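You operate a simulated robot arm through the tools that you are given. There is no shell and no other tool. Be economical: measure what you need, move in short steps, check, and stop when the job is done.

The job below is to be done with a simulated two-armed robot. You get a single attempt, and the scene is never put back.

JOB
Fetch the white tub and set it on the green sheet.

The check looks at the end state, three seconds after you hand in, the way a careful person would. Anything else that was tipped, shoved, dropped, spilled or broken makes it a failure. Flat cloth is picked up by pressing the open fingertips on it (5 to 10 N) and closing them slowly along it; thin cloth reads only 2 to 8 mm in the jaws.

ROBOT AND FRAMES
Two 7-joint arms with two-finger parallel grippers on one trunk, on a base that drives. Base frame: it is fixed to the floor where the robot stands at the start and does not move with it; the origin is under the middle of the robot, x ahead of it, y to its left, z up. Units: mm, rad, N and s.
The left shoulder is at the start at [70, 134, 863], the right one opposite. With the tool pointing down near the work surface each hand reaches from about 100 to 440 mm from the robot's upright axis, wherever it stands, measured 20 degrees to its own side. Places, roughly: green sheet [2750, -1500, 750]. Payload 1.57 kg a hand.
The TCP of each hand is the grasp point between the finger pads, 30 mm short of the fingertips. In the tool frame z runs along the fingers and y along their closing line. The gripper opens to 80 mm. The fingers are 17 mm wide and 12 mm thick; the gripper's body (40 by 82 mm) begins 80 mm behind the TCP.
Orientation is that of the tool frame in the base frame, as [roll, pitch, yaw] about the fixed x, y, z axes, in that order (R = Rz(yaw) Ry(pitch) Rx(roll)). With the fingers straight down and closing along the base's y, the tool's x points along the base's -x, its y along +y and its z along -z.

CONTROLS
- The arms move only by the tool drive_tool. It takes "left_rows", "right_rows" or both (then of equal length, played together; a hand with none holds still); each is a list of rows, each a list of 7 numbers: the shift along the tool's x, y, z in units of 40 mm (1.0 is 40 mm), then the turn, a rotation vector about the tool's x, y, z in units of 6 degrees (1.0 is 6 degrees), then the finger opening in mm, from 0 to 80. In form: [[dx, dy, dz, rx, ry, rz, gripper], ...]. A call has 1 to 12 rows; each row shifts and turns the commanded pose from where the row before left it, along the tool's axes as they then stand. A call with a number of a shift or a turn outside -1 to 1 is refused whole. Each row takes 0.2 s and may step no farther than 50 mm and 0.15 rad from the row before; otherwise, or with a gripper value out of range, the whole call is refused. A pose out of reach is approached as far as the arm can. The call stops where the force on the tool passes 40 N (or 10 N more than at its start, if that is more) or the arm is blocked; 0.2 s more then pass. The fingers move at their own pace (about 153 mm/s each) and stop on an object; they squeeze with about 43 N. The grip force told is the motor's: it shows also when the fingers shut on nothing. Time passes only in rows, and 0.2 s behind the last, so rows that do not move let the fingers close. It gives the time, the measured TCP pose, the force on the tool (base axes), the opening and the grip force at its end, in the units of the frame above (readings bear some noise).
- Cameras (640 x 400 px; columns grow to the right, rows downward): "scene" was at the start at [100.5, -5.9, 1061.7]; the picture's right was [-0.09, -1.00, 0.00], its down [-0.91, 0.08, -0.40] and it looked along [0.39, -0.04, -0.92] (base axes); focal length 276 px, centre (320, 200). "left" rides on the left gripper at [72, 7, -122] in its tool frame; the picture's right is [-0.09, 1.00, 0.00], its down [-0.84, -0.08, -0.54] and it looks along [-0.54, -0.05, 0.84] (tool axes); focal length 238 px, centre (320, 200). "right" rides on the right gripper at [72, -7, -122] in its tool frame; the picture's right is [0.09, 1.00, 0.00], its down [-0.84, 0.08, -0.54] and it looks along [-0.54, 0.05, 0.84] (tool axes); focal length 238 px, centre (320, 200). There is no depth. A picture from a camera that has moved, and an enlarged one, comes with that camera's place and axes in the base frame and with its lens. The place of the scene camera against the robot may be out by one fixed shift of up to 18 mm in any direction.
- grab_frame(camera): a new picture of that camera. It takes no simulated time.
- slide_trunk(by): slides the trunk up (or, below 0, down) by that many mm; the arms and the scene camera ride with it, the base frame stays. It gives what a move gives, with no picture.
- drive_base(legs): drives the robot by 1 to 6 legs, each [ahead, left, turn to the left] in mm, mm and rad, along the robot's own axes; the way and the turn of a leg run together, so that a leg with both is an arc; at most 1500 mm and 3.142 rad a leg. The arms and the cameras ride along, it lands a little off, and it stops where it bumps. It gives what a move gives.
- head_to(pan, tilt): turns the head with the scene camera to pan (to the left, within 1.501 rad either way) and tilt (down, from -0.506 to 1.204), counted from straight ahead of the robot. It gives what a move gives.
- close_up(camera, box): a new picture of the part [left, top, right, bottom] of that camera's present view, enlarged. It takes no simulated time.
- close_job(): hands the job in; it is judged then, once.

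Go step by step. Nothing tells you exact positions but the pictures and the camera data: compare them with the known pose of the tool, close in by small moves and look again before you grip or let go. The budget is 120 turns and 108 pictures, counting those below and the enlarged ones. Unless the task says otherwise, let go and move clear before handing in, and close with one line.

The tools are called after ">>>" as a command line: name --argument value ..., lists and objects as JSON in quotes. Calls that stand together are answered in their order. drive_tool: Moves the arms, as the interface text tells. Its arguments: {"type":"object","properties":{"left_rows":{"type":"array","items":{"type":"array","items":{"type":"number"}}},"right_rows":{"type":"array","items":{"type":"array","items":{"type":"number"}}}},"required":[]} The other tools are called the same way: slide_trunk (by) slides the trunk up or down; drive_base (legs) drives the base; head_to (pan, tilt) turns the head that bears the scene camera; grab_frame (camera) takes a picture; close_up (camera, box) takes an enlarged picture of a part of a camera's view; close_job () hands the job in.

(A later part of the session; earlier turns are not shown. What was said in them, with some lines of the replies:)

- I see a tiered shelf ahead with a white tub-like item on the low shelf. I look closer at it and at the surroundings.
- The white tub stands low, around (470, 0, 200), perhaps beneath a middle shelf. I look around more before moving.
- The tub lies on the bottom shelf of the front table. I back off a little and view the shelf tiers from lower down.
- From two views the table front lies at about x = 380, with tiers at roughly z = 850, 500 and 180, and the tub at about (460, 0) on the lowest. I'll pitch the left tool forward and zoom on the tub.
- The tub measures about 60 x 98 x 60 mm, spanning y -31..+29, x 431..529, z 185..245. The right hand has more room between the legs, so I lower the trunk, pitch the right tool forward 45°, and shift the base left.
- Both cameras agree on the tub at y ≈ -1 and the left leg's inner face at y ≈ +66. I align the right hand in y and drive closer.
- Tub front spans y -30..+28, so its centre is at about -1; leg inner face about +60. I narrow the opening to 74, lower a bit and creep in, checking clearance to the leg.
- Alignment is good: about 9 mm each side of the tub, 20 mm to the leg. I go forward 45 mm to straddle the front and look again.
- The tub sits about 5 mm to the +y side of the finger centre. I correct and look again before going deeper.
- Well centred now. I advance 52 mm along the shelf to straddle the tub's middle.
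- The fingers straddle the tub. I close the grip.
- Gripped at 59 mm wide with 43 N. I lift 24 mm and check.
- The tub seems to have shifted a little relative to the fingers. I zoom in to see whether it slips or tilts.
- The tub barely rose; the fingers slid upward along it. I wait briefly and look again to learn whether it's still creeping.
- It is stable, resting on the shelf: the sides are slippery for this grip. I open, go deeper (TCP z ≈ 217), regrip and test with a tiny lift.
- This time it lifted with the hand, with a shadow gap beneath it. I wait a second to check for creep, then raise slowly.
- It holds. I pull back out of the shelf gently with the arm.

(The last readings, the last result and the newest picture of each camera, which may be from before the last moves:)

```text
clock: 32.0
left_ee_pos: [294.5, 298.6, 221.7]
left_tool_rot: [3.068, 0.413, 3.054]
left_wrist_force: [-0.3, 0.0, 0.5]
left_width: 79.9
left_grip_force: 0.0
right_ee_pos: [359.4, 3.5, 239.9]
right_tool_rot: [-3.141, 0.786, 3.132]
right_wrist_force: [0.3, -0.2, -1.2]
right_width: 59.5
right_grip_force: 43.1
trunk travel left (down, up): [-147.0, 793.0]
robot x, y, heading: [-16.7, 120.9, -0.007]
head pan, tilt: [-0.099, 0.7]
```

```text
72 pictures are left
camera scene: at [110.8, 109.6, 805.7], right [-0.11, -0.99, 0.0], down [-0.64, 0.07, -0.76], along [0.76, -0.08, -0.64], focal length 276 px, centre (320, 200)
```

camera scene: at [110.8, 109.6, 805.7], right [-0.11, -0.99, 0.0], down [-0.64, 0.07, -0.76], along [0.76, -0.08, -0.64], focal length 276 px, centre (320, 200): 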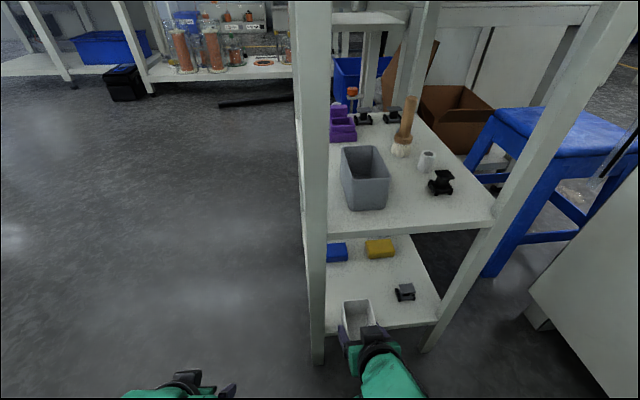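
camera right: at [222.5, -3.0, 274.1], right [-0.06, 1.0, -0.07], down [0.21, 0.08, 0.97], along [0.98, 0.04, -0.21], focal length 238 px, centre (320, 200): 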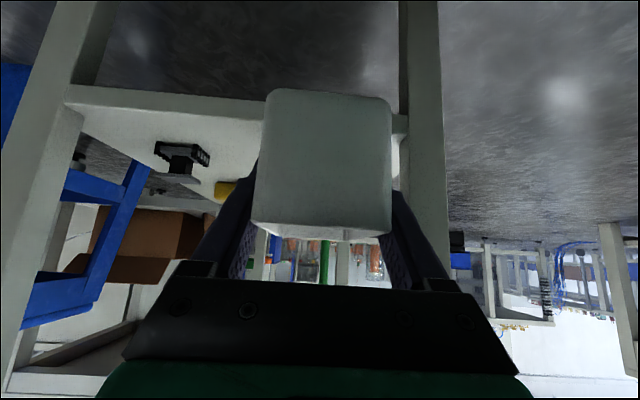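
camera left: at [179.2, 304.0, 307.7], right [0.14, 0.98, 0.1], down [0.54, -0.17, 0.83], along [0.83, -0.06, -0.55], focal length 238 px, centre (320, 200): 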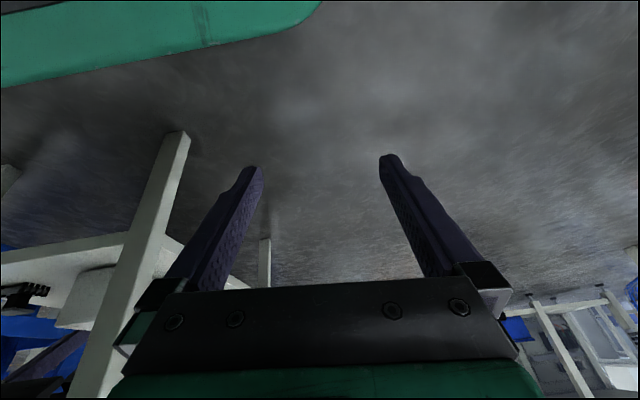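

The tub is out over the shelf edge. I back the base away, then raise the trunk and survey the way to the green sheet.

>>> drive_base --legs '[[-400, 0, 0]]'

>>> slide_trunk --by 500

>>> head_to --pan 0.0 --tilt 0.45

>>> grab_frame --camera "scene"

>>> head_to --pan -1.2 --tilt 0.45

>>> grab_frame --camera "scene"

>>> grab_frame --camera "right"

```text
clock: 34.5
left_ee_pos: [-116.5, 303.2, 223.1]
left_tool_rot: [3.067, 0.412, 3.062]
left_wrist_force: [-0.2, 0.0, 0.3]
left_width: 80.1
left_grip_force: 0.0
right_ee_pos: [-46.7, 8.0, 239.2]
right_tool_rot: [-3.139, 0.787, -3.142]
right_wrist_force: [1.3, 0.4, -0.5]
right_width: 59.5
right_grip_force: 43.1
trunk travel left (down, up): [-147.0, 793.0]
robot x, y, heading: [-425.5, 116.6, -0.002]
head pan, tilt: [-0.099, 0.7]
```

```text
refused: 500 is not a number from -400 to 400
```

```text
clock: 35.3
left_ee_pos: [-115.9, 302.6, 223.0]
left_tool_rot: [3.068, 0.411, 3.061]
left_wrist_force: [0.0, -0.6, -0.2]
left_width: 79.7
left_grip_force: 0.2
right_ee_pos: [-47.5, 8.6, 238.8]
right_tool_rot: [3.141, 0.786, 3.141]
right_wrist_force: [0.1, -0.7, -1.6]
right_width: 59.8
right_grip_force: 43.2
trunk travel left (down, up): [-147.0, 793.0]
robot x, y, heading: [-425.8, 122.2, -0.001]
head pan, tilt: [0.0, 0.45]
```

```text
71 pictures are left
camera scene: at [-289.7, 121.4, 827.8], right [0.0, -1.0, 0.0], down [-0.44, 0.0, -0.9], along [0.9, 0.0, -0.44], focal length 276 px, centre (320, 200)
```

scene: 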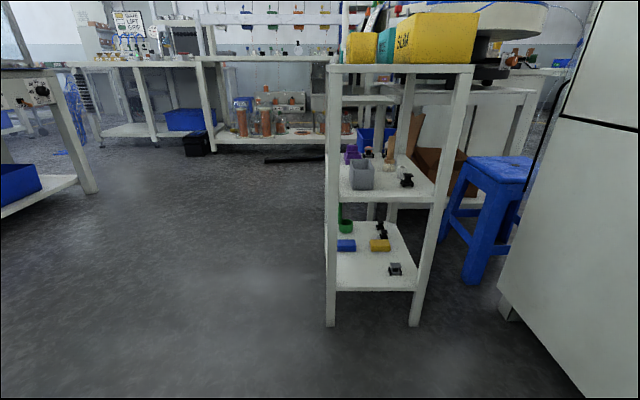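

```text
clock: 36.7
left_ee_pos: [-115.8, 302.1, 223.1]
left_tool_rot: [3.066, 0.412, 3.059]
left_wrist_force: [-0.1, 0.4, -0.4]
left_width: 80.2
left_grip_force: 0.1
right_ee_pos: [-48.6, 8.9, 238.4]
right_tool_rot: [-3.141, 0.786, 3.141]
right_wrist_force: [0.2, -0.6, -0.4]
right_width: 59.5
right_grip_force: 43.1
trunk travel left (down, up): [-147.0, 793.0]
robot x, y, heading: [-422.2, 120.9, -0.005]
head pan, tilt: [-1.201, 0.45]
```

```text
70 pictures are left
camera scene: at [-348.4, 35.8, 827.8], right [-0.93, -0.36, 0.0], down [-0.16, 0.41, -0.9], along [0.32, -0.84, -0.44], focal length 276 px, centre (320, 200)
```

scene: 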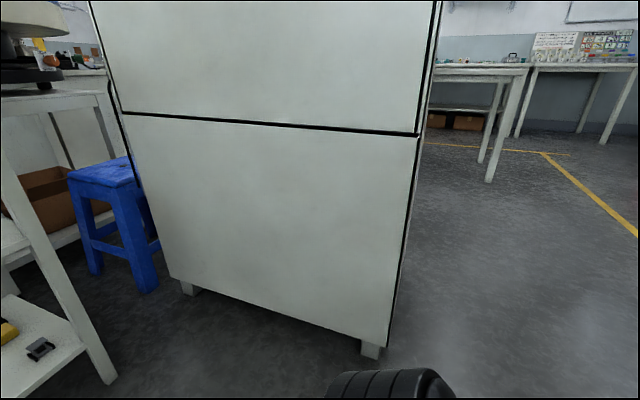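

```text
69 pictures are left
camera right: at [-184.3, 1.2, 274.0], right [-0.06, 1.0, -0.07], down [0.21, 0.08, 0.97], along [0.98, 0.05, -0.21], focal length 238 px, centre (320, 200)
```

right: 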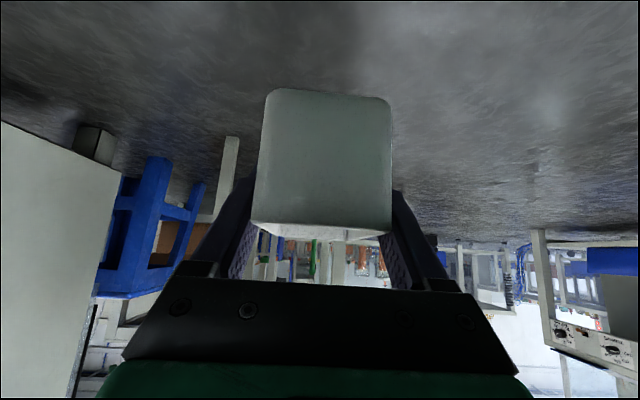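

The cabinet spans x -297..440 at y < -560, and the tub is still held well. I raise the trunk, turn right in place, and look along the way behind the cabinet.

>>> slide_trunk --by 400

>>> drive_base --legs '[[-250, 0, 0], [0, 0, -1.57]]'

>>> head_to --pan 0.0 --tilt 0.4

>>> grab_frame --camera "scene"

>>> head_to --pan -1.0 --tilt 0.4

>>> grab_frame --camera "scene"

>>> grab_frame --camera "right"

```text
clock: 40.5
left_ee_pos: [-116.8, 301.6, 623.8]
left_tool_rot: [3.067, 0.413, 3.061]
left_wrist_force: [0.6, 0.1, -0.1]
left_width: 80.0
left_grip_force: 0.1
right_ee_pos: [-46.8, 7.8, 639.4]
right_tool_rot: [3.141, 0.785, 3.142]
right_wrist_force: [-0.8, 0.1, -2.0]
right_width: 59.4
right_grip_force: 43.3
trunk travel left (down, up): [-547.0, 393.0]
robot x, y, heading: [-425.2, 122.2, 0.004]
head pan, tilt: [-1.201, 0.45]
```

```text
clock: 46.1
left_ee_pos: [-494.7, -185.6, 623.6]
left_tool_rot: [3.066, 0.411, 1.492]
left_wrist_force: [0.0, 0.4, 0.1]
left_width: 80.0
left_grip_force: 0.0
right_ee_pos: [-787.1, -254.6, 638.3]
right_tool_rot: [-3.141, 0.784, 1.57]
right_wrist_force: [0.6, -0.3, -0.8]
right_width: 59.4
right_grip_force: 43.0
trunk travel left (down, up): [-547.0, 393.0]
robot x, y, heading: [-677.5, 122.4, -1.573]
head pan, tilt: [-1.201, 0.45]
```

```text
clock: 47.5
left_ee_pos: [-494.0, -186.5, 623.2]
left_tool_rot: [3.067, 0.412, 1.489]
left_wrist_force: [-0.1, -0.3, 0.3]
left_width: 80.2
left_grip_force: 0.2
right_ee_pos: [-787.8, -254.3, 639.0]
right_tool_rot: [3.141, 0.784, 1.572]
right_wrist_force: [-0.7, 0.2, -0.4]
right_width: 59.4
right_grip_force: 42.7
trunk travel left (down, up): [-547.0, 393.0]
robot x, y, heading: [-673.5, 123.4, -1.576]
head pan, tilt: [0.0, 0.4]
```

```text
68 pictures are left
camera scene: at [-682.3, -21.2, 1232.5], right [-1.0, 0.0, 0.0], down [0.0, 0.39, -0.92], along [0.0, -0.92, -0.39], focal length 276 px, centre (320, 200)
```

scene: 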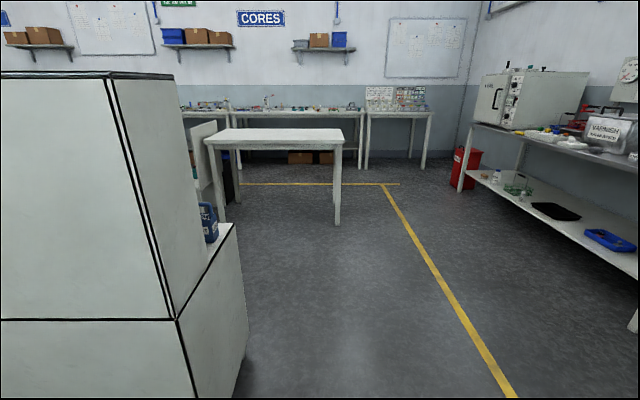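

```text
clock: 48.8
left_ee_pos: [-494.2, -185.5, 623.8]
left_tool_rot: [3.066, 0.413, 1.49]
left_wrist_force: [-0.8, -0.4, -0.4]
left_width: 80.1
left_grip_force: 0.1
right_ee_pos: [-787.1, -254.0, 639.4]
right_tool_rot: [-3.141, 0.786, 1.571]
right_wrist_force: [1.5, -0.2, -0.9]
right_width: 59.5
right_grip_force: 43.2
trunk travel left (down, up): [-547.0, 393.0]
robot x, y, heading: [-673.6, 121.4, -1.57]
head pan, tilt: [-1.0, 0.4]
```

```text
67 pictures are left
camera scene: at [-760.1, 21.4, 1232.5], right [-0.54, 0.84, 0.0], down [0.33, 0.21, -0.92], along [-0.78, -0.5, -0.39], focal length 276 px, centre (320, 200)
```

scene: 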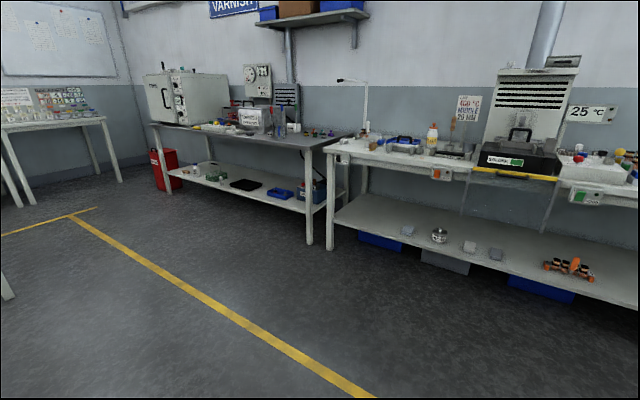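

```text
66 pictures are left
camera right: at [-794.2, -117.9, 674.0], right [1.0, 0.06, -0.07], down [0.08, -0.21, 0.97], along [0.05, -0.98, -0.21], focal length 238 px, centre (320, 200)
```

right: 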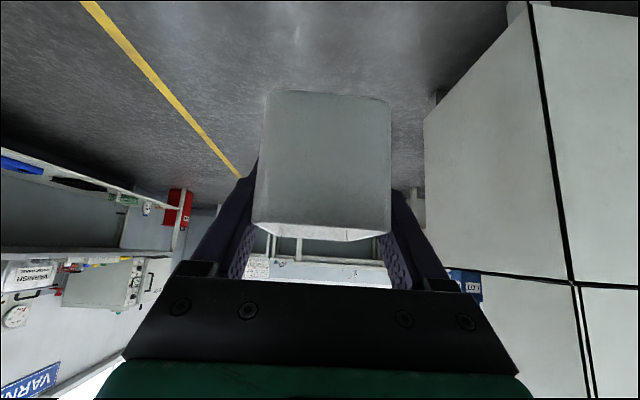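

The lane behind the cabinet is clear. I sidestep away from the cabinet and drive along it, then look forward.

>>> drive_base --legs '[[0, -200, 0], [1500, 0, 0], [150, 0, 0]]'

>>> head_to --pan 1.4 --tilt 0.4

>>> grab_frame --camera "scene"

>>> grab_frame --camera "right"

```text
clock: 58.6
left_ee_pos: [-711.8, -1884.0, 623.7]
left_tool_rot: [3.067, 0.413, 1.473]
left_wrist_force: [-0.2, -0.2, 0.4]
left_width: 79.9
left_grip_force: 0.0
right_ee_pos: [-1004.8, -1947.7, 638.0]
right_tool_rot: [3.141, 0.784, 1.556]
right_wrist_force: [0.8, -0.8, -1.5]
right_width: 59.5
right_grip_force: 43.3
trunk travel left (down, up): [-547.0, 393.0]
robot x, y, heading: [-882.0, -1573.0, -1.593]
head pan, tilt: [-1.0, 0.4]
```

```text
clock: 60.8
left_ee_pos: [-711.2, -1883.5, 623.6]
left_tool_rot: [3.067, 0.41, 1.475]
left_wrist_force: [-0.3, -0.1, 1.0]
left_width: 80.1
left_grip_force: 0.2
right_ee_pos: [-1005.7, -1947.0, 639.2]
right_tool_rot: [3.141, 0.785, 1.554]
right_wrist_force: [-0.3, -0.7, -1.3]
right_width: 59.6
right_grip_force: 43.2
trunk travel left (down, up): [-547.0, 393.0]
robot x, y, heading: [-888.8, -1568.9, -1.589]
head pan, tilt: [1.4, 0.4]
```

```text
65 pictures are left
camera scene: at [-803.6, -1641.4, 1232.5], right [-0.19, -0.98, 0.0], down [-0.38, 0.07, -0.92], along [0.9, -0.17, -0.39], focal length 276 px, centre (320, 200)
```

scene: 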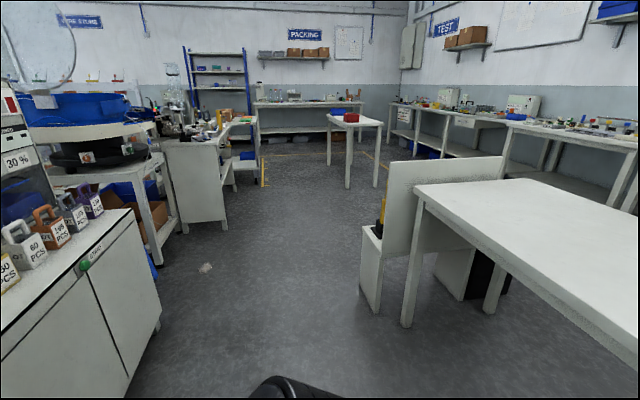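

```text
64 pictures are left
camera right: at [-1009.6, -1811.2, 674.0], right [1.0, 0.05, -0.07], down [0.07, -0.21, 0.97], along [0.03, -0.98, -0.21], focal length 238 px, centre (320, 200)
```

right: 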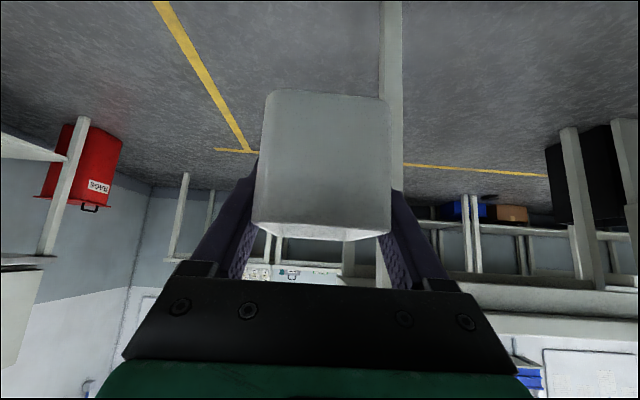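

The expected sheet place projects to about pixel (253, 126). I zoom there.

>>> close_up --camera "scene" --box '[150, 60, 410, 220]'

>>> close_up --camera "scene" --box '[190, 95, 290, 165]'

```text
2.46 times, centred on (280, 140) of scene
camera zoom: at [-803.6, -1641.4, 1232.5], right [-0.19, -0.98, 0.0], down [-0.38, 0.07, -0.92], along [0.9, -0.17, -0.39], focal length 679 px, centre (418, 348)
```

zoom: 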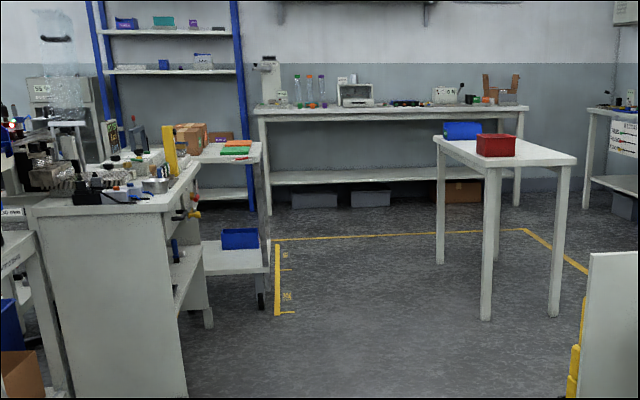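

```text
5.71 times, centred on (240, 130) of scene
camera zoom: at [-803.6, -1641.4, 1232.5], right [-0.19, -0.98, 0.0], down [-0.38, 0.07, -0.92], along [0.9, -0.17, -0.39], focal length 1577 px, centre (777, 600)
```

zoom: 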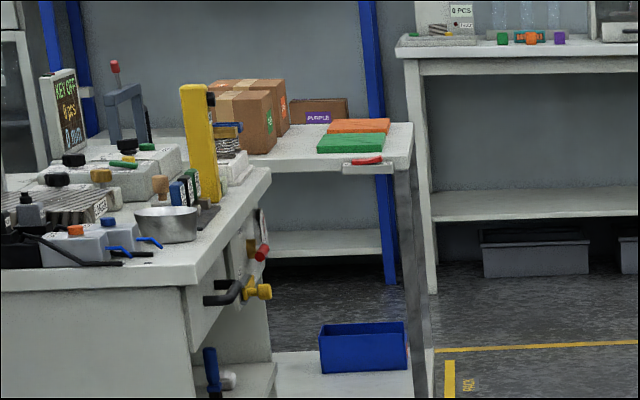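

The green sheet lies on a cart table at the aisle end of the bench, by its near edge; an orange one lies beside it. I turn left and drive down the corridor (clear between y ≈ -1000 and -2150).

>>> drive_base --legs '[[0, 0, 1.59], [1500, 0, 0]]'

>>> head_to --pan 0.0 --tilt 0.4

>>> grab_frame --camera "scene"

>>> grab_frame --camera "right"

```text
clock: 72.1
left_ee_pos: [914.6, -1388.9, 622.5]
left_tool_rot: [3.066, 0.412, 3.061]
left_wrist_force: [0.5, 0.3, 0.2]
left_width: 80.1
left_grip_force: 0.1
right_ee_pos: [984.7, -1683.1, 639.9]
right_tool_rot: [-3.141, 0.785, 3.139]
right_wrist_force: [0.2, 0.6, -1.3]
right_width: 59.4
right_grip_force: 42.7
trunk travel left (down, up): [-547.0, 393.0]
robot x, y, heading: [605.7, -1566.8, -0.003]
head pan, tilt: [1.4, 0.4]
```

```text
clock: 73.6
left_ee_pos: [915.9, -1388.5, 623.5]
left_tool_rot: [3.067, 0.412, 3.061]
left_wrist_force: [-0.7, 0.7, -0.2]
left_width: 80.0
left_grip_force: 0.0
right_ee_pos: [984.0, -1683.0, 638.9]
right_tool_rot: [3.141, 0.786, 3.14]
right_wrist_force: [0.3, -0.3, -0.9]
right_width: 59.5
right_grip_force: 43.2
trunk travel left (down, up): [-547.0, 393.0]
robot x, y, heading: [609.9, -1566.8, 0.001]
head pan, tilt: [0.0, 0.4]
```

```text
61 pictures are left
camera scene: at [742.8, -1569.7, 1232.5], right [0.0, -1.0, 0.0], down [-0.39, 0.0, -0.92], along [0.92, 0.0, -0.39], focal length 276 px, centre (320, 200)
```

scene: 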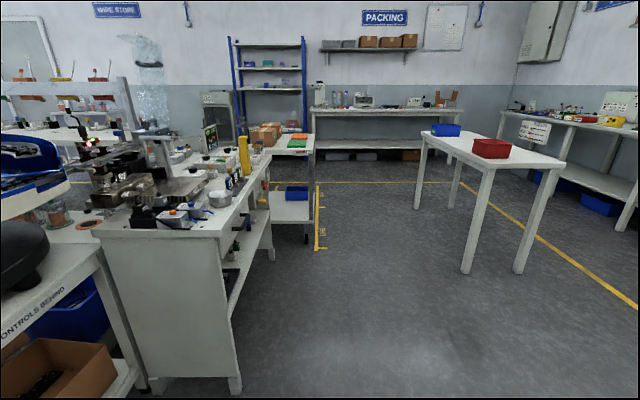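

```text
60 pictures are left
camera right: at [847.3, -1690.0, 674.0], right [-0.06, 1.0, -0.07], down [0.21, 0.08, 0.97], along [0.98, 0.05, -0.21], focal length 238 px, centre (320, 200)
```

right: 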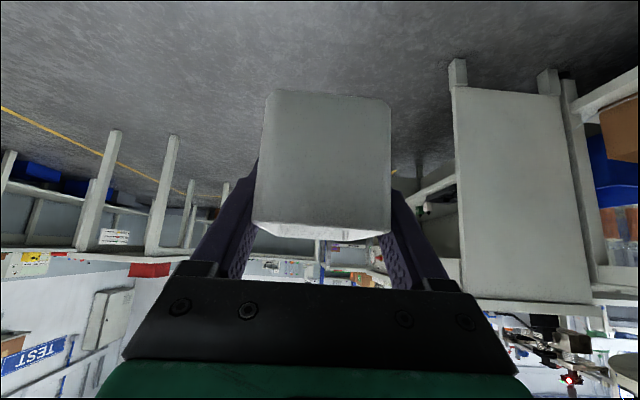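

I locate the green sheet more precisely.

>>> close_up --camera "scene" --box '[240, 110, 340, 170]'

```text
6.40 times, centred on (290, 140) of scene
camera zoom: at [742.8, -1569.7, 1232.5], right [0.0, -1.0, 0.0], down [-0.39, 0.0, -0.92], along [0.92, 0.0, -0.39], focal length 1766 px, centre (512, 584)
```

zoom: 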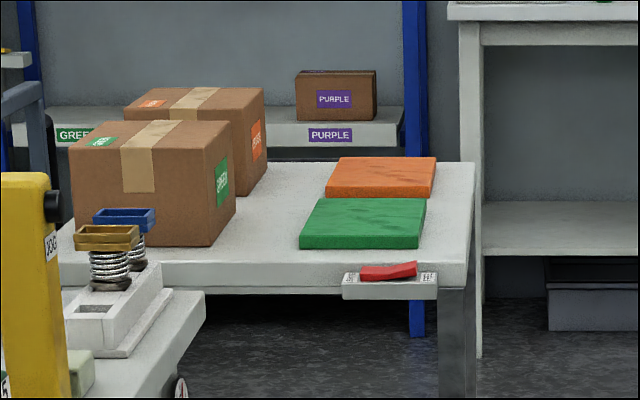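

The green pad spans roughly y -1470..-1310 on the cart, with the cart's aisle edge at y ≈ -1520. I raise the tub, sidestep into the aisle, go forward and turn to face the cart.

>>> slide_trunk --by 300

>>> drive_base --legs '[[0, -420, 0], [1500, 0, 0], [500, 0, 0]]'

>>> head_to --pan 0.9 --tilt 0.6

>>> grab_frame --camera "scene"

>>> grab_frame --camera "right"

```text
clock: 76.6
left_ee_pos: [915.0, -1388.4, 924.6]
left_tool_rot: [3.067, 0.411, 3.062]
left_wrist_force: [0.4, 0.9, 0.5]
left_width: 79.9
left_grip_force: 0.0
right_ee_pos: [984.4, -1682.9, 938.5]
right_tool_rot: [-3.142, 0.786, 3.141]
right_wrist_force: [0.2, 0.3, -1.5]
right_width: 59.4
right_grip_force: 42.9
trunk travel left (down, up): [-847.0, 93.0]
robot x, y, heading: [610.0, -1568.0, 0.0]
head pan, tilt: [0.0, 0.4]
```

```text
clock: 89.0
left_ee_pos: [2956.9, -1784.8, 923.3]
left_tool_rot: [3.066, 0.414, 3.086]
left_wrist_force: [-0.3, 0.1, 1.7]
left_width: 79.9
left_grip_force: 0.0
right_ee_pos: [3032.7, -2077.1, 940.0]
right_tool_rot: [3.141, 0.788, -3.12]
right_wrist_force: [-0.6, 0.7, -1.6]
right_width: 59.7
right_grip_force: 42.7
trunk travel left (down, up): [-847.0, 93.0]
robot x, y, heading: [2655.3, -1971.1, 0.02]
head pan, tilt: [0.0, 0.4]
```

```text
clock: 90.2
left_ee_pos: [2959.1, -1784.9, 922.3]
left_tool_rot: [3.065, 0.413, 3.087]
left_wrist_force: [-0.4, -0.5, -0.1]
left_width: 79.9
left_grip_force: 0.0
right_ee_pos: [3033.5, -2076.5, 938.0]
right_tool_rot: [-3.14, 0.786, -3.119]
right_wrist_force: [0.3, 0.1, -1.0]
right_width: 59.4
right_grip_force: 43.0
trunk travel left (down, up): [-847.0, 93.0]
robot x, y, heading: [2651.2, -1970.8, 0.026]
head pan, tilt: [0.901, 0.6]
```

```text
58 pictures are left
camera scene: at [2750.2, -1900.8, 1514.3], right [0.8, -0.6, 0.0], down [-0.34, -0.45, -0.83], along [0.5, 0.66, -0.56], focal length 276 px, centre (320, 200)
```

scene: 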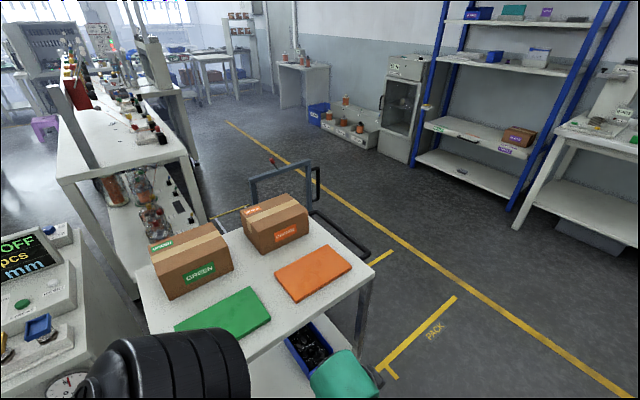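

```text
57 pictures are left
camera right: at [2896.7, -2087.0, 973.9], right [-0.09, 0.99, -0.07], down [0.21, 0.08, 0.97], along [0.97, 0.07, -0.21], focal length 238 px, centre (320, 200)
```

right: 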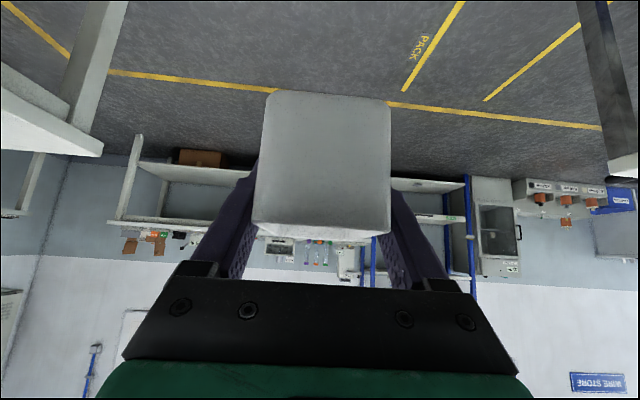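

The green pad spans about x 2690..2920, y -1432..-1288. I turn to face the cart.

>>> drive_base --legs '[[0, 0, 1.548]]'

>>> head_to --pan -0.1 --tilt 0.85

>>> grab_frame --camera "scene"

>>> grab_frame --camera "right"

```text
clock: 94.4
left_ee_pos: [2470.7, -1666.6, 924.0]
left_tool_rot: [3.066, 0.412, -1.637]
left_wrist_force: [-0.3, -0.2, 0.1]
left_width: 80.0
left_grip_force: 0.0
right_ee_pos: [2763.3, -1594.5, 937.9]
right_tool_rot: [3.141, 0.785, -1.555]
right_wrist_force: [0.6, -0.6, -1.4]
right_width: 59.4
right_grip_force: 43.0
trunk travel left (down, up): [-847.0, 93.0]
robot x, y, heading: [2655.2, -1975.1, 1.581]
head pan, tilt: [0.901, 0.6]
```

```text
clock: 95.6
left_ee_pos: [2470.1, -1666.4, 922.7]
left_tool_rot: [3.066, 0.411, -1.638]
left_wrist_force: [0.2, -0.4, -1.2]
left_width: 79.9
left_grip_force: 0.1
right_ee_pos: [2762.8, -1594.9, 939.6]
right_tool_rot: [3.14, 0.786, -1.557]
right_wrist_force: [-0.1, 0.1, -0.9]
right_width: 59.5
right_grip_force: 42.5
trunk travel left (down, up): [-847.0, 93.0]
robot x, y, heading: [2657.4, -1966.5, 1.584]
head pan, tilt: [-0.099, 0.85]
```

```text
56 pictures are left
camera scene: at [2652.7, -1844.2, 1493.4], right [1.0, -0.09, 0.0], down [-0.07, -0.75, -0.66], along [0.06, 0.66, -0.75], focal length 276 px, centre (320, 200)
```

scene: 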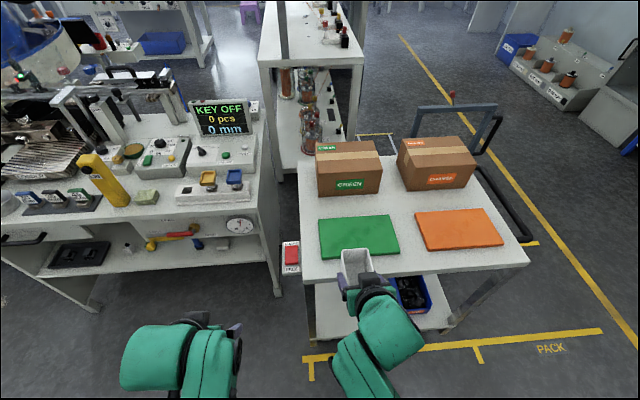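

```text
55 pictures are left
camera right: at [2771.6, -1731.6, 973.9], right [-0.99, -0.08, -0.07], down [-0.08, 0.21, 0.97], along [-0.06, 0.97, -0.21], focal length 238 px, centre (320, 200)
```

right: 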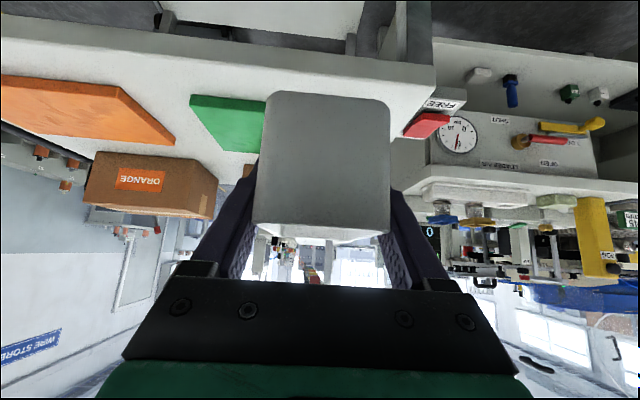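

The pad's centre is at about (2815, -1365), top z ≈ 775-790. I shift right 50 and ahead 130 with the tub held high.

>>> drive_base --legs '[[130, -50, 0]]'

>>> grab_frame --camera "scene"

>>> grab_frame --camera "right"

>>> grab_frame --camera "left"

```text
clock: 97.0
left_ee_pos: [2517.2, -1537.7, 924.4]
left_tool_rot: [3.067, 0.413, -1.64]
left_wrist_force: [0.6, -1.1, 0.5]
left_width: 79.8
left_grip_force: 0.2
right_ee_pos: [2810.4, -1467.4, 939.6]
right_tool_rot: [-3.14, 0.785, -1.557]
right_wrist_force: [0.0, -0.1, -1.0]
right_width: 59.5
right_grip_force: 42.7
trunk travel left (down, up): [-847.0, 93.0]
robot x, y, heading: [2701.4, -1844.5, 1.576]
head pan, tilt: [-0.099, 0.85]
```

```text
54 pictures are left
camera scene: at [2699.1, -1717.7, 1493.6], right [1.0, -0.09, 0.0], down [-0.07, -0.75, -0.66], along [0.06, 0.66, -0.75], focal length 276 px, centre (320, 200)
```

scene: 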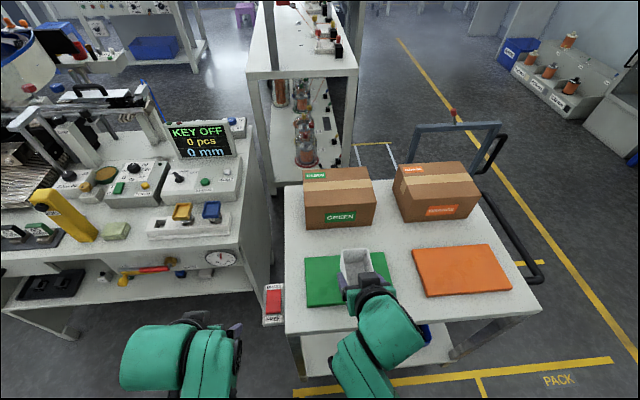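

```text
53 pictures are left
camera right: at [2818.4, -1604.4, 974.4], right [-0.99, -0.08, -0.07], down [-0.08, 0.21, 0.97], along [-0.06, 0.98, -0.21], focal length 238 px, centre (320, 200)
```

right: 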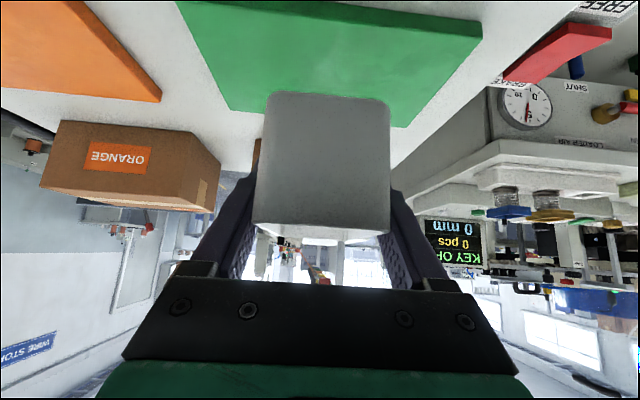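

```text
52 pictures are left
camera left: at [2512.4, -1654.4, 1007.9], right [-0.99, 0.12, 0.11], down [0.15, 0.54, 0.83], along [0.04, 0.83, -0.55], focal length 238 px, centre (320, 200)
```

left: 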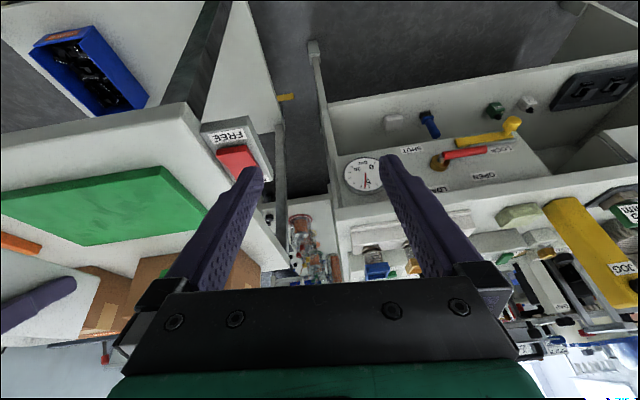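

The pad top estimates run 790-815; it spans y ≈ -1450..-1305. I move the tub forward over the pad's centre with the arm, then look.

>>> drive_tool --right_rows '[[-0.19, 0, 0.19, 0, 0, 0, 0], [-0.19, 0, 0.19, 0, 0, 0, 0], [-0.19, 0, 0.19, 0, 0, 0, 0], [-0.19, 0, 0.19, 0, 0, 0, 0], [-0.19, 0, 0.19, 0, 0, 0, 0], [-0.19, 0, 0.19, 0, 0, 0, 0], [-0.19, 0, 0.19, 0, 0, 0, 0], [-0.19, 0, 0.19, 0, 0, 0, 0]]'

>>> slide_trunk --by -50

>>> grab_frame --camera "scene"

>>> grab_frame --camera "right"

>>> grab_frame --camera "left"

```text
clock: 98.8
left_ee_pos: [2517.1, -1537.5, 923.4]
left_tool_rot: [3.067, 0.411, -1.638]
left_wrist_force: [0.1, 0.0, -1.1]
left_width: 80.2
left_grip_force: 0.1
right_ee_pos: [2809.8, -1380.4, 939.7]
right_tool_rot: [3.141, 0.783, -1.559]
right_wrist_force: [-1.1, 0.2, -0.9]
right_width: 59.5
right_grip_force: 43.2
trunk travel left (down, up): [-847.0, 93.0]
robot x, y, heading: [2700.9, -1840.3, 1.577]
head pan, tilt: [-0.099, 0.85]
```

```text
clock: 99.7
left_ee_pos: [2518.0, -1537.9, 873.4]
left_tool_rot: [3.068, 0.411, -1.639]
left_wrist_force: [0.7, 0.1, 0.1]
left_width: 79.8
left_grip_force: 0.0
right_ee_pos: [2810.3, -1380.0, 889.6]
right_tool_rot: [-3.141, 0.784, -1.559]
right_wrist_force: [-0.3, 0.3, -0.9]
right_width: 59.6
right_grip_force: 43.2
trunk travel left (down, up): [-797.0, 143.0]
robot x, y, heading: [2703.8, -1843.6, 1.584]
head pan, tilt: [-0.099, 0.85]
```

```text
51 pictures are left
camera scene: at [2699.9, -1715.6, 1443.4], right [1.0, -0.09, 0.0], down [-0.07, -0.75, -0.66], along [0.06, 0.66, -0.75], focal length 276 px, centre (320, 200)
```

scene: 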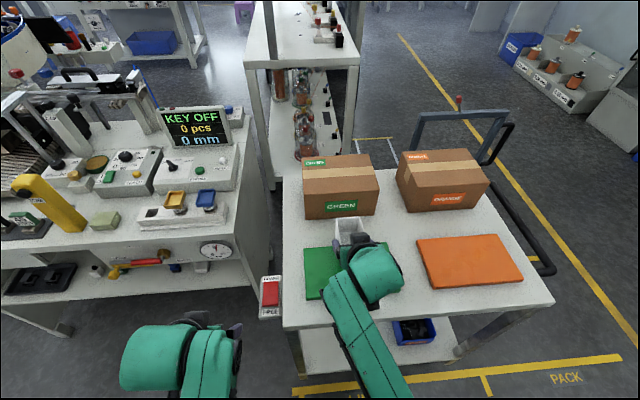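

```text
50 pictures are left
camera right: at [2818.5, -1518.2, 925.0], right [-0.99, -0.08, -0.07], down [-0.08, 0.21, 0.97], along [-0.06, 0.98, -0.21], focal length 238 px, centre (320, 200)
```

right: 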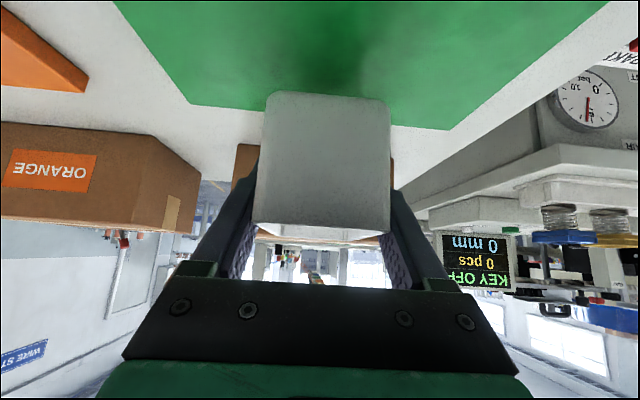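

```text
49 pictures are left
camera left: at [2512.9, -1653.1, 957.7], right [-0.99, 0.12, 0.11], down [0.16, 0.54, 0.83], along [0.04, 0.83, -0.56], focal length 238 px, centre (320, 200)
```

left: 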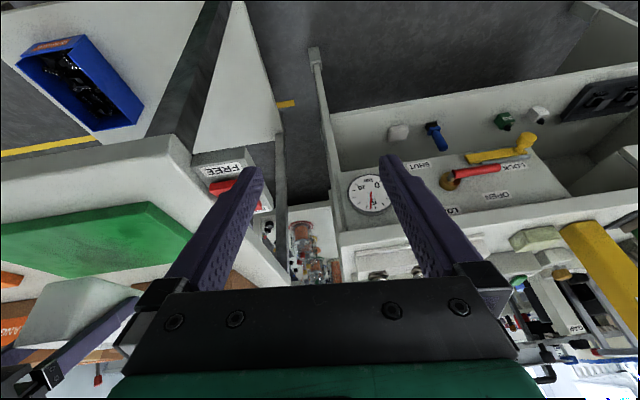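

Refined: pad top ≈ 812, spanning y ≈ -1466..-1334, x ≈ 2697..2920. I pull back 25 mm to centre and lower 20 mm.

>>> drive_tool --right_rows '[[0.15, 0, -0.15, 0, 0, 0, 0], [0.15, 0, -0.15, 0, 0, 0, 0], [0.15, 0, -0.15, 0, 0, 0, 0]]'

>>> slide_trunk --by -20

>>> grab_frame --camera "right"

>>> grab_frame --camera "left"

>>> close_up --camera "scene" --box '[260, 200, 460, 350]'

```text
clock: 100.5
left_ee_pos: [2517.4, -1537.7, 872.9]
left_tool_rot: [3.066, 0.412, -1.639]
left_wrist_force: [0.6, -0.2, -0.4]
left_width: 79.9
left_grip_force: 0.1
right_ee_pos: [2810.9, -1405.0, 889.3]
right_tool_rot: [-3.141, 0.786, -1.559]
right_wrist_force: [-1.3, 0.9, -1.1]
right_width: 59.4
right_grip_force: 42.9
trunk travel left (down, up): [-797.0, 143.0]
robot x, y, heading: [2700.2, -1843.8, 1.584]
head pan, tilt: [-0.099, 0.85]
```

```text
clock: 101.2
left_ee_pos: [2517.1, -1537.7, 853.5]
left_tool_rot: [3.066, 0.412, -1.638]
left_wrist_force: [0.0, -1.4, -0.3]
left_width: 79.9
left_grip_force: 0.1
right_ee_pos: [2809.8, -1406.5, 869.3]
right_tool_rot: [3.141, 0.786, -1.557]
right_wrist_force: [-0.9, -0.2, -1.7]
right_width: 59.6
right_grip_force: 42.5
trunk travel left (down, up): [-777.0, 163.0]
robot x, y, heading: [2701.1, -1842.9, 1.584]
head pan, tilt: [-0.099, 0.85]
```

```text
48 pictures are left
camera right: at [2819.4, -1543.6, 904.2], right [-0.99, -0.08, -0.07], down [-0.08, 0.21, 0.97], along [-0.06, 0.97, -0.21], focal length 238 px, centre (320, 200)
```

right: 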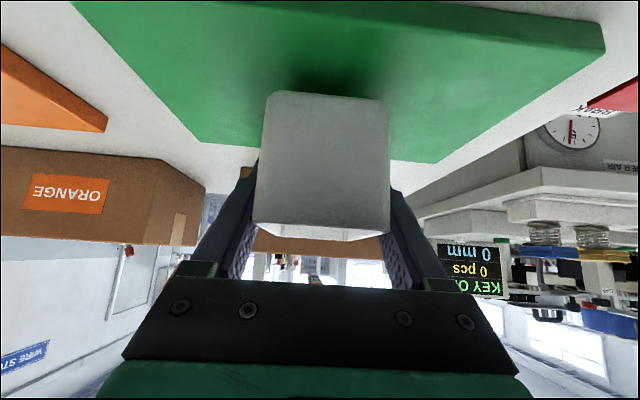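

```text
47 pictures are left
camera left: at [2512.9, -1653.0, 937.7], right [-0.99, 0.12, 0.11], down [0.16, 0.54, 0.83], along [0.04, 0.83, -0.56], focal length 238 px, centre (320, 200)
```

left: 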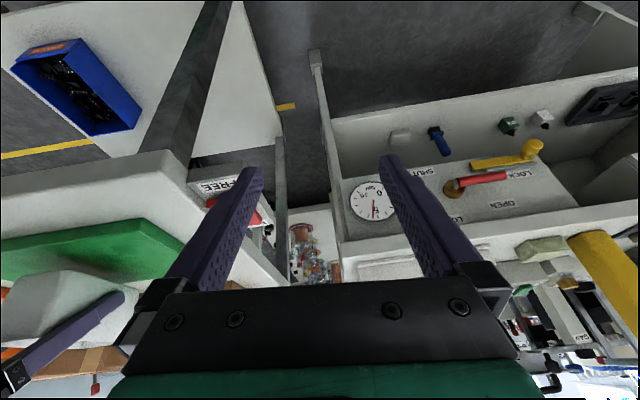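

```text
2.67 times, centred on (360, 275) of scene
camera zoom: at [2699.9, -1715.5, 1423.3], right [1.0, -0.09, 0.0], down [-0.07, -0.75, -0.66], along [0.06, 0.66, -0.75], focal length 736 px, centre (213, 0)
```

zoom: 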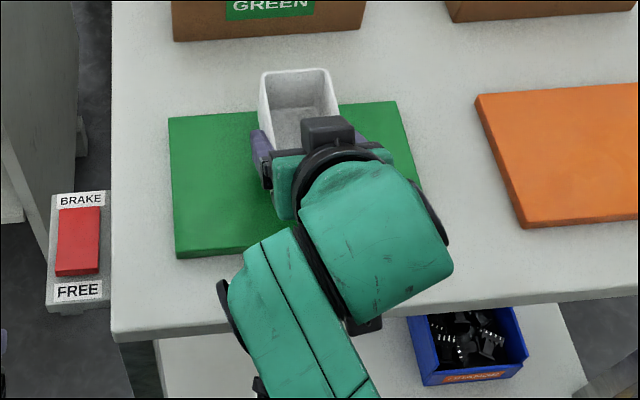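

Everything is consistent: pad y -1466..-1330, top ≈ 810, tub centred above with ~20 mm gap. I lower 12 mm more, then feel down in small arm steps.

>>> slide_trunk --by -12

>>> drive_tool --right_rows '[[0.035, 0, 0.035, 0, 0, 0, 0], [0.035, 0, 0.035, 0, 0, 0, 0]]'

>>> grab_frame --camera "right"

>>> close_up --camera "left" --box '[0, 160, 240, 400]'

```text
clock: 101.8
left_ee_pos: [2518.1, -1537.1, 842.2]
left_tool_rot: [3.066, 0.411, -1.638]
left_wrist_force: [-0.3, -0.3, -0.2]
left_width: 79.8
left_grip_force: 0.0
right_ee_pos: [2810.6, -1405.7, 856.8]
right_tool_rot: [-3.14, 0.785, -1.557]
right_wrist_force: [0.1, 0.2, -1.8]
right_width: 59.5
right_grip_force: 42.6
trunk travel left (down, up): [-765.0, 175.0]
robot x, y, heading: [2699.8, -1843.2, 1.583]
head pan, tilt: [-0.099, 0.85]
```

```text
clock: 102.3
left_ee_pos: [2516.9, -1537.0, 840.3]
left_tool_rot: [3.066, 0.413, -1.639]
left_wrist_force: [0.3, -0.3, -0.2]
left_width: 80.0
left_grip_force: 0.0
right_ee_pos: [2810.2, -1405.9, 853.3]
right_tool_rot: [-3.14, 0.786, -1.558]
right_wrist_force: [0.1, -0.8, -1.2]
right_width: 59.5
right_grip_force: 42.7
trunk travel left (down, up): [-765.0, 175.0]
robot x, y, heading: [2701.0, -1843.7, 1.581]
head pan, tilt: [-0.099, 0.85]
```

```text
45 pictures are left
camera right: at [2818.8, -1543.7, 887.9], right [-0.99, -0.08, -0.07], down [-0.08, 0.21, 0.97], along [-0.06, 0.98, -0.21], focal length 238 px, centre (320, 200)
```

right: 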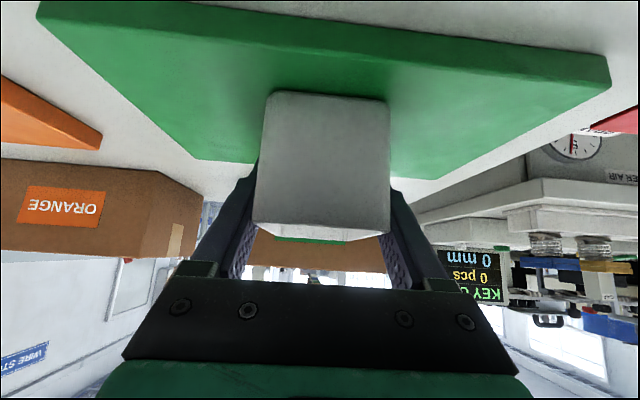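

```text
1.67 times, centred on (120, 280) of left
camera zoom: at [2512.9, -1653.0, 925.8], right [-0.99, 0.12, 0.11], down [0.16, 0.54, 0.83], along [0.04, 0.83, -0.56], focal length 397 px, centre (653, 67)
```

zoom: 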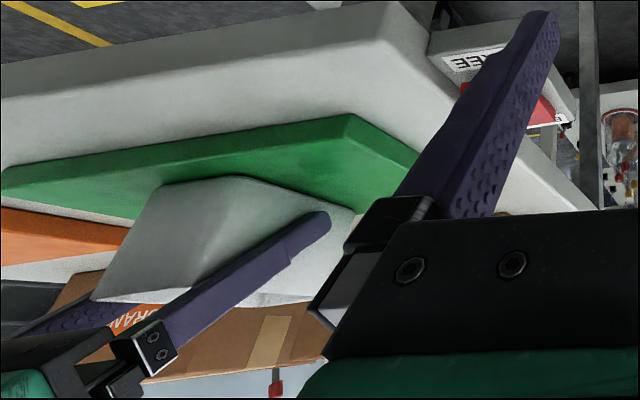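

A small gap remains. I feel downward in small steps.

>>> drive_tool --right_rows '[[0.03, 0, 0.03, 0, 0, 0, 0], [0.03, 0, 0.03, 0, 0, 0, 0]]'

>>> drive_tool --right_rows '[[0.025, 0, 0.025, 0, 0, 0, 0], [0.0, 0, 0.0, 0, 0, 0, 0]]'

>>> close_up --camera "right" --box '[220, 40, 440, 260]'

```text
clock: 103.0
left_ee_pos: [2517.5, -1537.7, 841.7]
left_tool_rot: [3.066, 0.413, -1.639]
left_wrist_force: [-0.7, 0.1, 0.2]
left_width: 80.0
left_grip_force: 0.0
right_ee_pos: [2809.7, -1405.8, 851.9]
right_tool_rot: [-3.138, 0.791, -1.56]
right_wrist_force: [1.1, 1.9, 17.4]
right_width: 59.5
right_grip_force: 43.3
trunk travel left (down, up): [-765.0, 175.0]
robot x, y, heading: [2702.1, -1841.0, 1.578]
head pan, tilt: [-0.099, 0.85]
```

```text
clock: 103.5
left_ee_pos: [2516.8, -1539.5, 841.3]
left_tool_rot: [3.065, 0.416, -1.638]
left_wrist_force: [-0.1, -0.2, -0.2]
left_width: 80.0
left_grip_force: 0.1
right_ee_pos: [2811.0, -1406.6, 851.6]
right_tool_rot: [-3.139, 0.795, -1.56]
right_wrist_force: [-0.6, 5.7, 30.8]
right_width: 59.6
right_grip_force: 42.5
trunk travel left (down, up): [-765.0, 175.0]
robot x, y, heading: [2705.8, -1842.8, 1.579]
head pan, tilt: [-0.099, 0.85]
```

```text
1.82 times, centred on (330, 150) of right
camera zoom: at [2818.7, -1544.7, 885.5], right [-0.99, -0.08, -0.07], down [-0.08, 0.2, 0.98], along [-0.06, 0.98, -0.2], focal length 433 px, centre (302, 291)
```

zoom: 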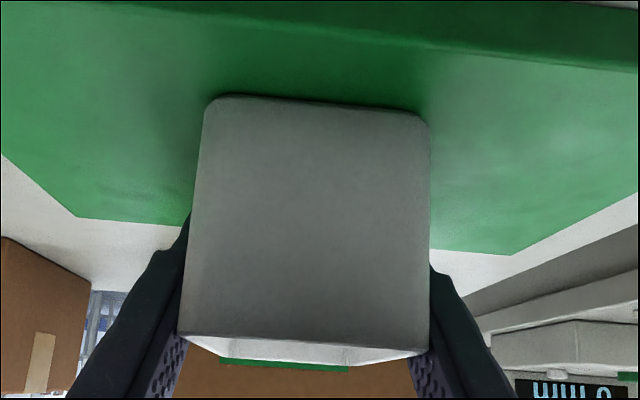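

Contact made (31 N), so I ease up about 3 mm to relieve the press, then open slowly.

>>> drive_tool --right_rows '[[-0.025, 0, -0.025, 0, 0, 0, 0], [-0.02, 0, -0.02, 0, 0, 0, 0]]'

>>> drive_tool --right_rows '[[0, 0, 0, 0, 0, 0, 58], [0, 0, 0, 0, 0, 0, 62], [0, 0, 0, 0, 0, 0, 66], [0, 0, 0, 0, 0, 0, 72], [0, 0, 0, 0, 0, 0, 78]]'

>>> close_up --camera "right" --box '[180, 20, 460, 280]'

```text
clock: 104.2
left_ee_pos: [2517.4, -1538.4, 841.4]
left_tool_rot: [3.065, 0.414, -1.638]
left_wrist_force: [-0.3, -0.3, 0.7]
left_width: 80.1
left_grip_force: 0.0
right_ee_pos: [2810.1, -1407.2, 852.4]
right_tool_rot: [-3.142, 0.789, -1.558]
right_wrist_force: [1.4, 3.7, 20.1]
right_width: 59.6
right_grip_force: 43.1
trunk travel left (down, up): [-765.0, 175.0]
robot x, y, heading: [2702.5, -1840.0, 1.585]
head pan, tilt: [-0.099, 0.85]
```

```text
clock: 105.3
left_ee_pos: [2517.1, -1536.6, 839.9]
left_tool_rot: [3.067, 0.412, -1.638]
left_wrist_force: [0.1, -0.2, 0.2]
left_width: 79.9
left_grip_force: 0.1
right_ee_pos: [2809.8, -1405.3, 850.6]
right_tool_rot: [3.141, 0.783, -1.56]
right_wrist_force: [0.7, 0.3, 0.9]
right_width: 77.9
right_grip_force: 0.0
trunk travel left (down, up): [-765.0, 175.0]
robot x, y, heading: [2698.8, -1844.2, 1.583]
head pan, tilt: [-0.099, 0.85]
```

```text
1.54 times, centred on (320, 150) of right
camera zoom: at [2818.5, -1543.6, 885.7], right [-0.99, -0.08, -0.07], down [-0.08, 0.21, 0.97], along [-0.06, 0.97, -0.21], focal length 367 px, centre (320, 277)
```

zoom: 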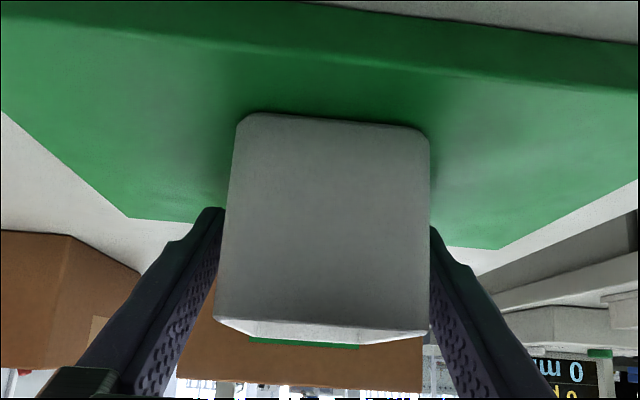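

Released; the tub stands on the pad. I withdraw along the finger axis.

>>> drive_tool --right_rows '[[0, 0, 0, 0, 0, 0, 80], [0, 0, -0.3, 0, 0, 0, 80], [0, 0, -0.5, 0, 0, 0, 80], [0, 0, -0.5, 0, 0, 0, 80], [0, 0, -0.7, 0, 0, 0, 80], [0, 0, -0.7, 0, 0, 0, 80], [0, 0, -0.7, 0, 0, 0, 80]]'

>>> grab_frame --camera "right"

>>> grab_frame --camera "scene"

```text
clock: 107.0
left_ee_pos: [2517.2, -1536.9, 841.1]
left_tool_rot: [3.066, 0.413, -1.639]
left_wrist_force: [0.7, 0.7, -0.5]
left_width: 79.9
left_grip_force: 0.1
right_ee_pos: [2816.1, -1490.5, 897.5]
right_tool_rot: [-3.046, 0.707, -1.495]
right_wrist_force: [0.7, 0.3, -0.7]
right_width: 79.9
right_grip_force: 0.1
right hand out of reach, approached as far as the arm can: row 7
trunk travel left (down, up): [-765.0, 175.0]
robot x, y, heading: [2701.0, -1840.3, 1.584]
head pan, tilt: [-0.099, 0.85]
```

```text
41 pictures are left
camera right: at [2822.9, -1625.7, 943.4], right [-0.99, -0.08, -0.13], down [-0.15, 0.28, 0.95], along [-0.04, 0.96, -0.29], focal length 238 px, centre (320, 200)
```

right: 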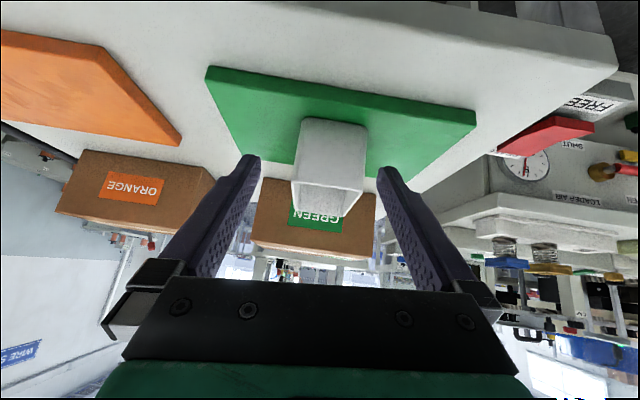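

```text
40 pictures are left
camera scene: at [2699.8, -1715.6, 1411.4], right [1.0, -0.09, 0.0], down [-0.07, -0.75, -0.66], along [0.06, 0.66, -0.75], focal length 276 px, centre (320, 200)
```

scene: 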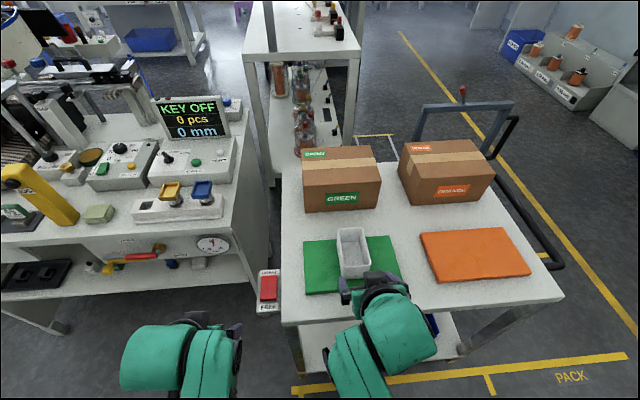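

The tub stands on the green pad. I back the base off and check the final state.

>>> drive_base --legs '[[-200, 0, 0]]'

>>> close_up --camera "scene" --box '[260, 100, 460, 260]'

>>> grab_frame --camera "right"

```text
clock: 108.6
left_ee_pos: [2518.2, -1739.1, 841.6]
left_tool_rot: [3.067, 0.412, -1.635]
left_wrist_force: [0.4, -0.3, -0.1]
left_width: 80.0
left_grip_force: 0.0
right_ee_pos: [2815.5, -1694.2, 894.6]
right_tool_rot: [-3.05, 0.703, -1.483]
right_wrist_force: [-0.4, 1.2, -1.1]
right_width: 79.8
right_grip_force: 0.0
trunk travel left (down, up): [-765.0, 175.0]
robot x, y, heading: [2707.0, -2041.6, 1.586]
head pan, tilt: [-0.099, 0.85]
```

```text
2.50 times, centred on (360, 180) of scene
camera zoom: at [2702.0, -1916.7, 1411.3], right [1.0, -0.08, 0.0], down [-0.06, -0.75, -0.66], along [0.06, 0.66, -0.75], focal length 690 px, centre (220, 250)
```

zoom: 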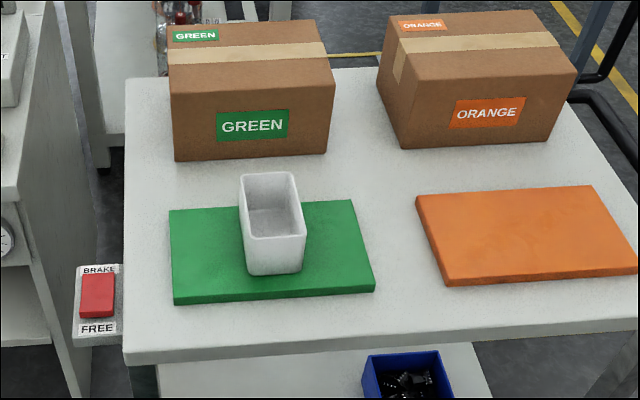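

```text
38 pictures are left
camera right: at [2822.4, -1828.4, 942.1], right [-0.99, -0.1, -0.13], down [-0.15, 0.28, 0.95], along [-0.05, 0.95, -0.29], focal length 238 px, centre (320, 200)
```

right: 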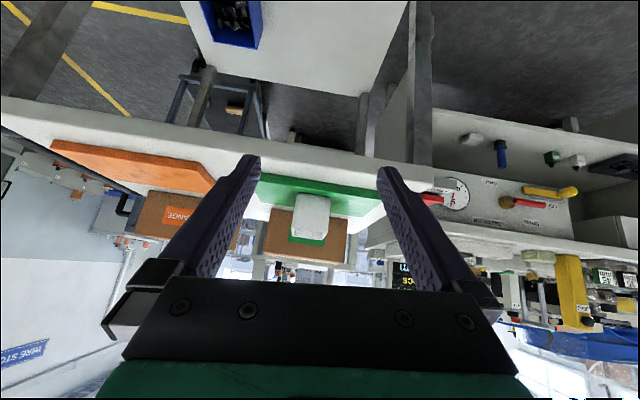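

The tub stands upright, fully on the green pad, with nothing else disturbed and the hands clear. I hand in.

>>> close_job

```text
The job is handed in.
```

The white tub is standing upright on the green sheet on the cart. I let go, backed the robot clear and handed the job in.
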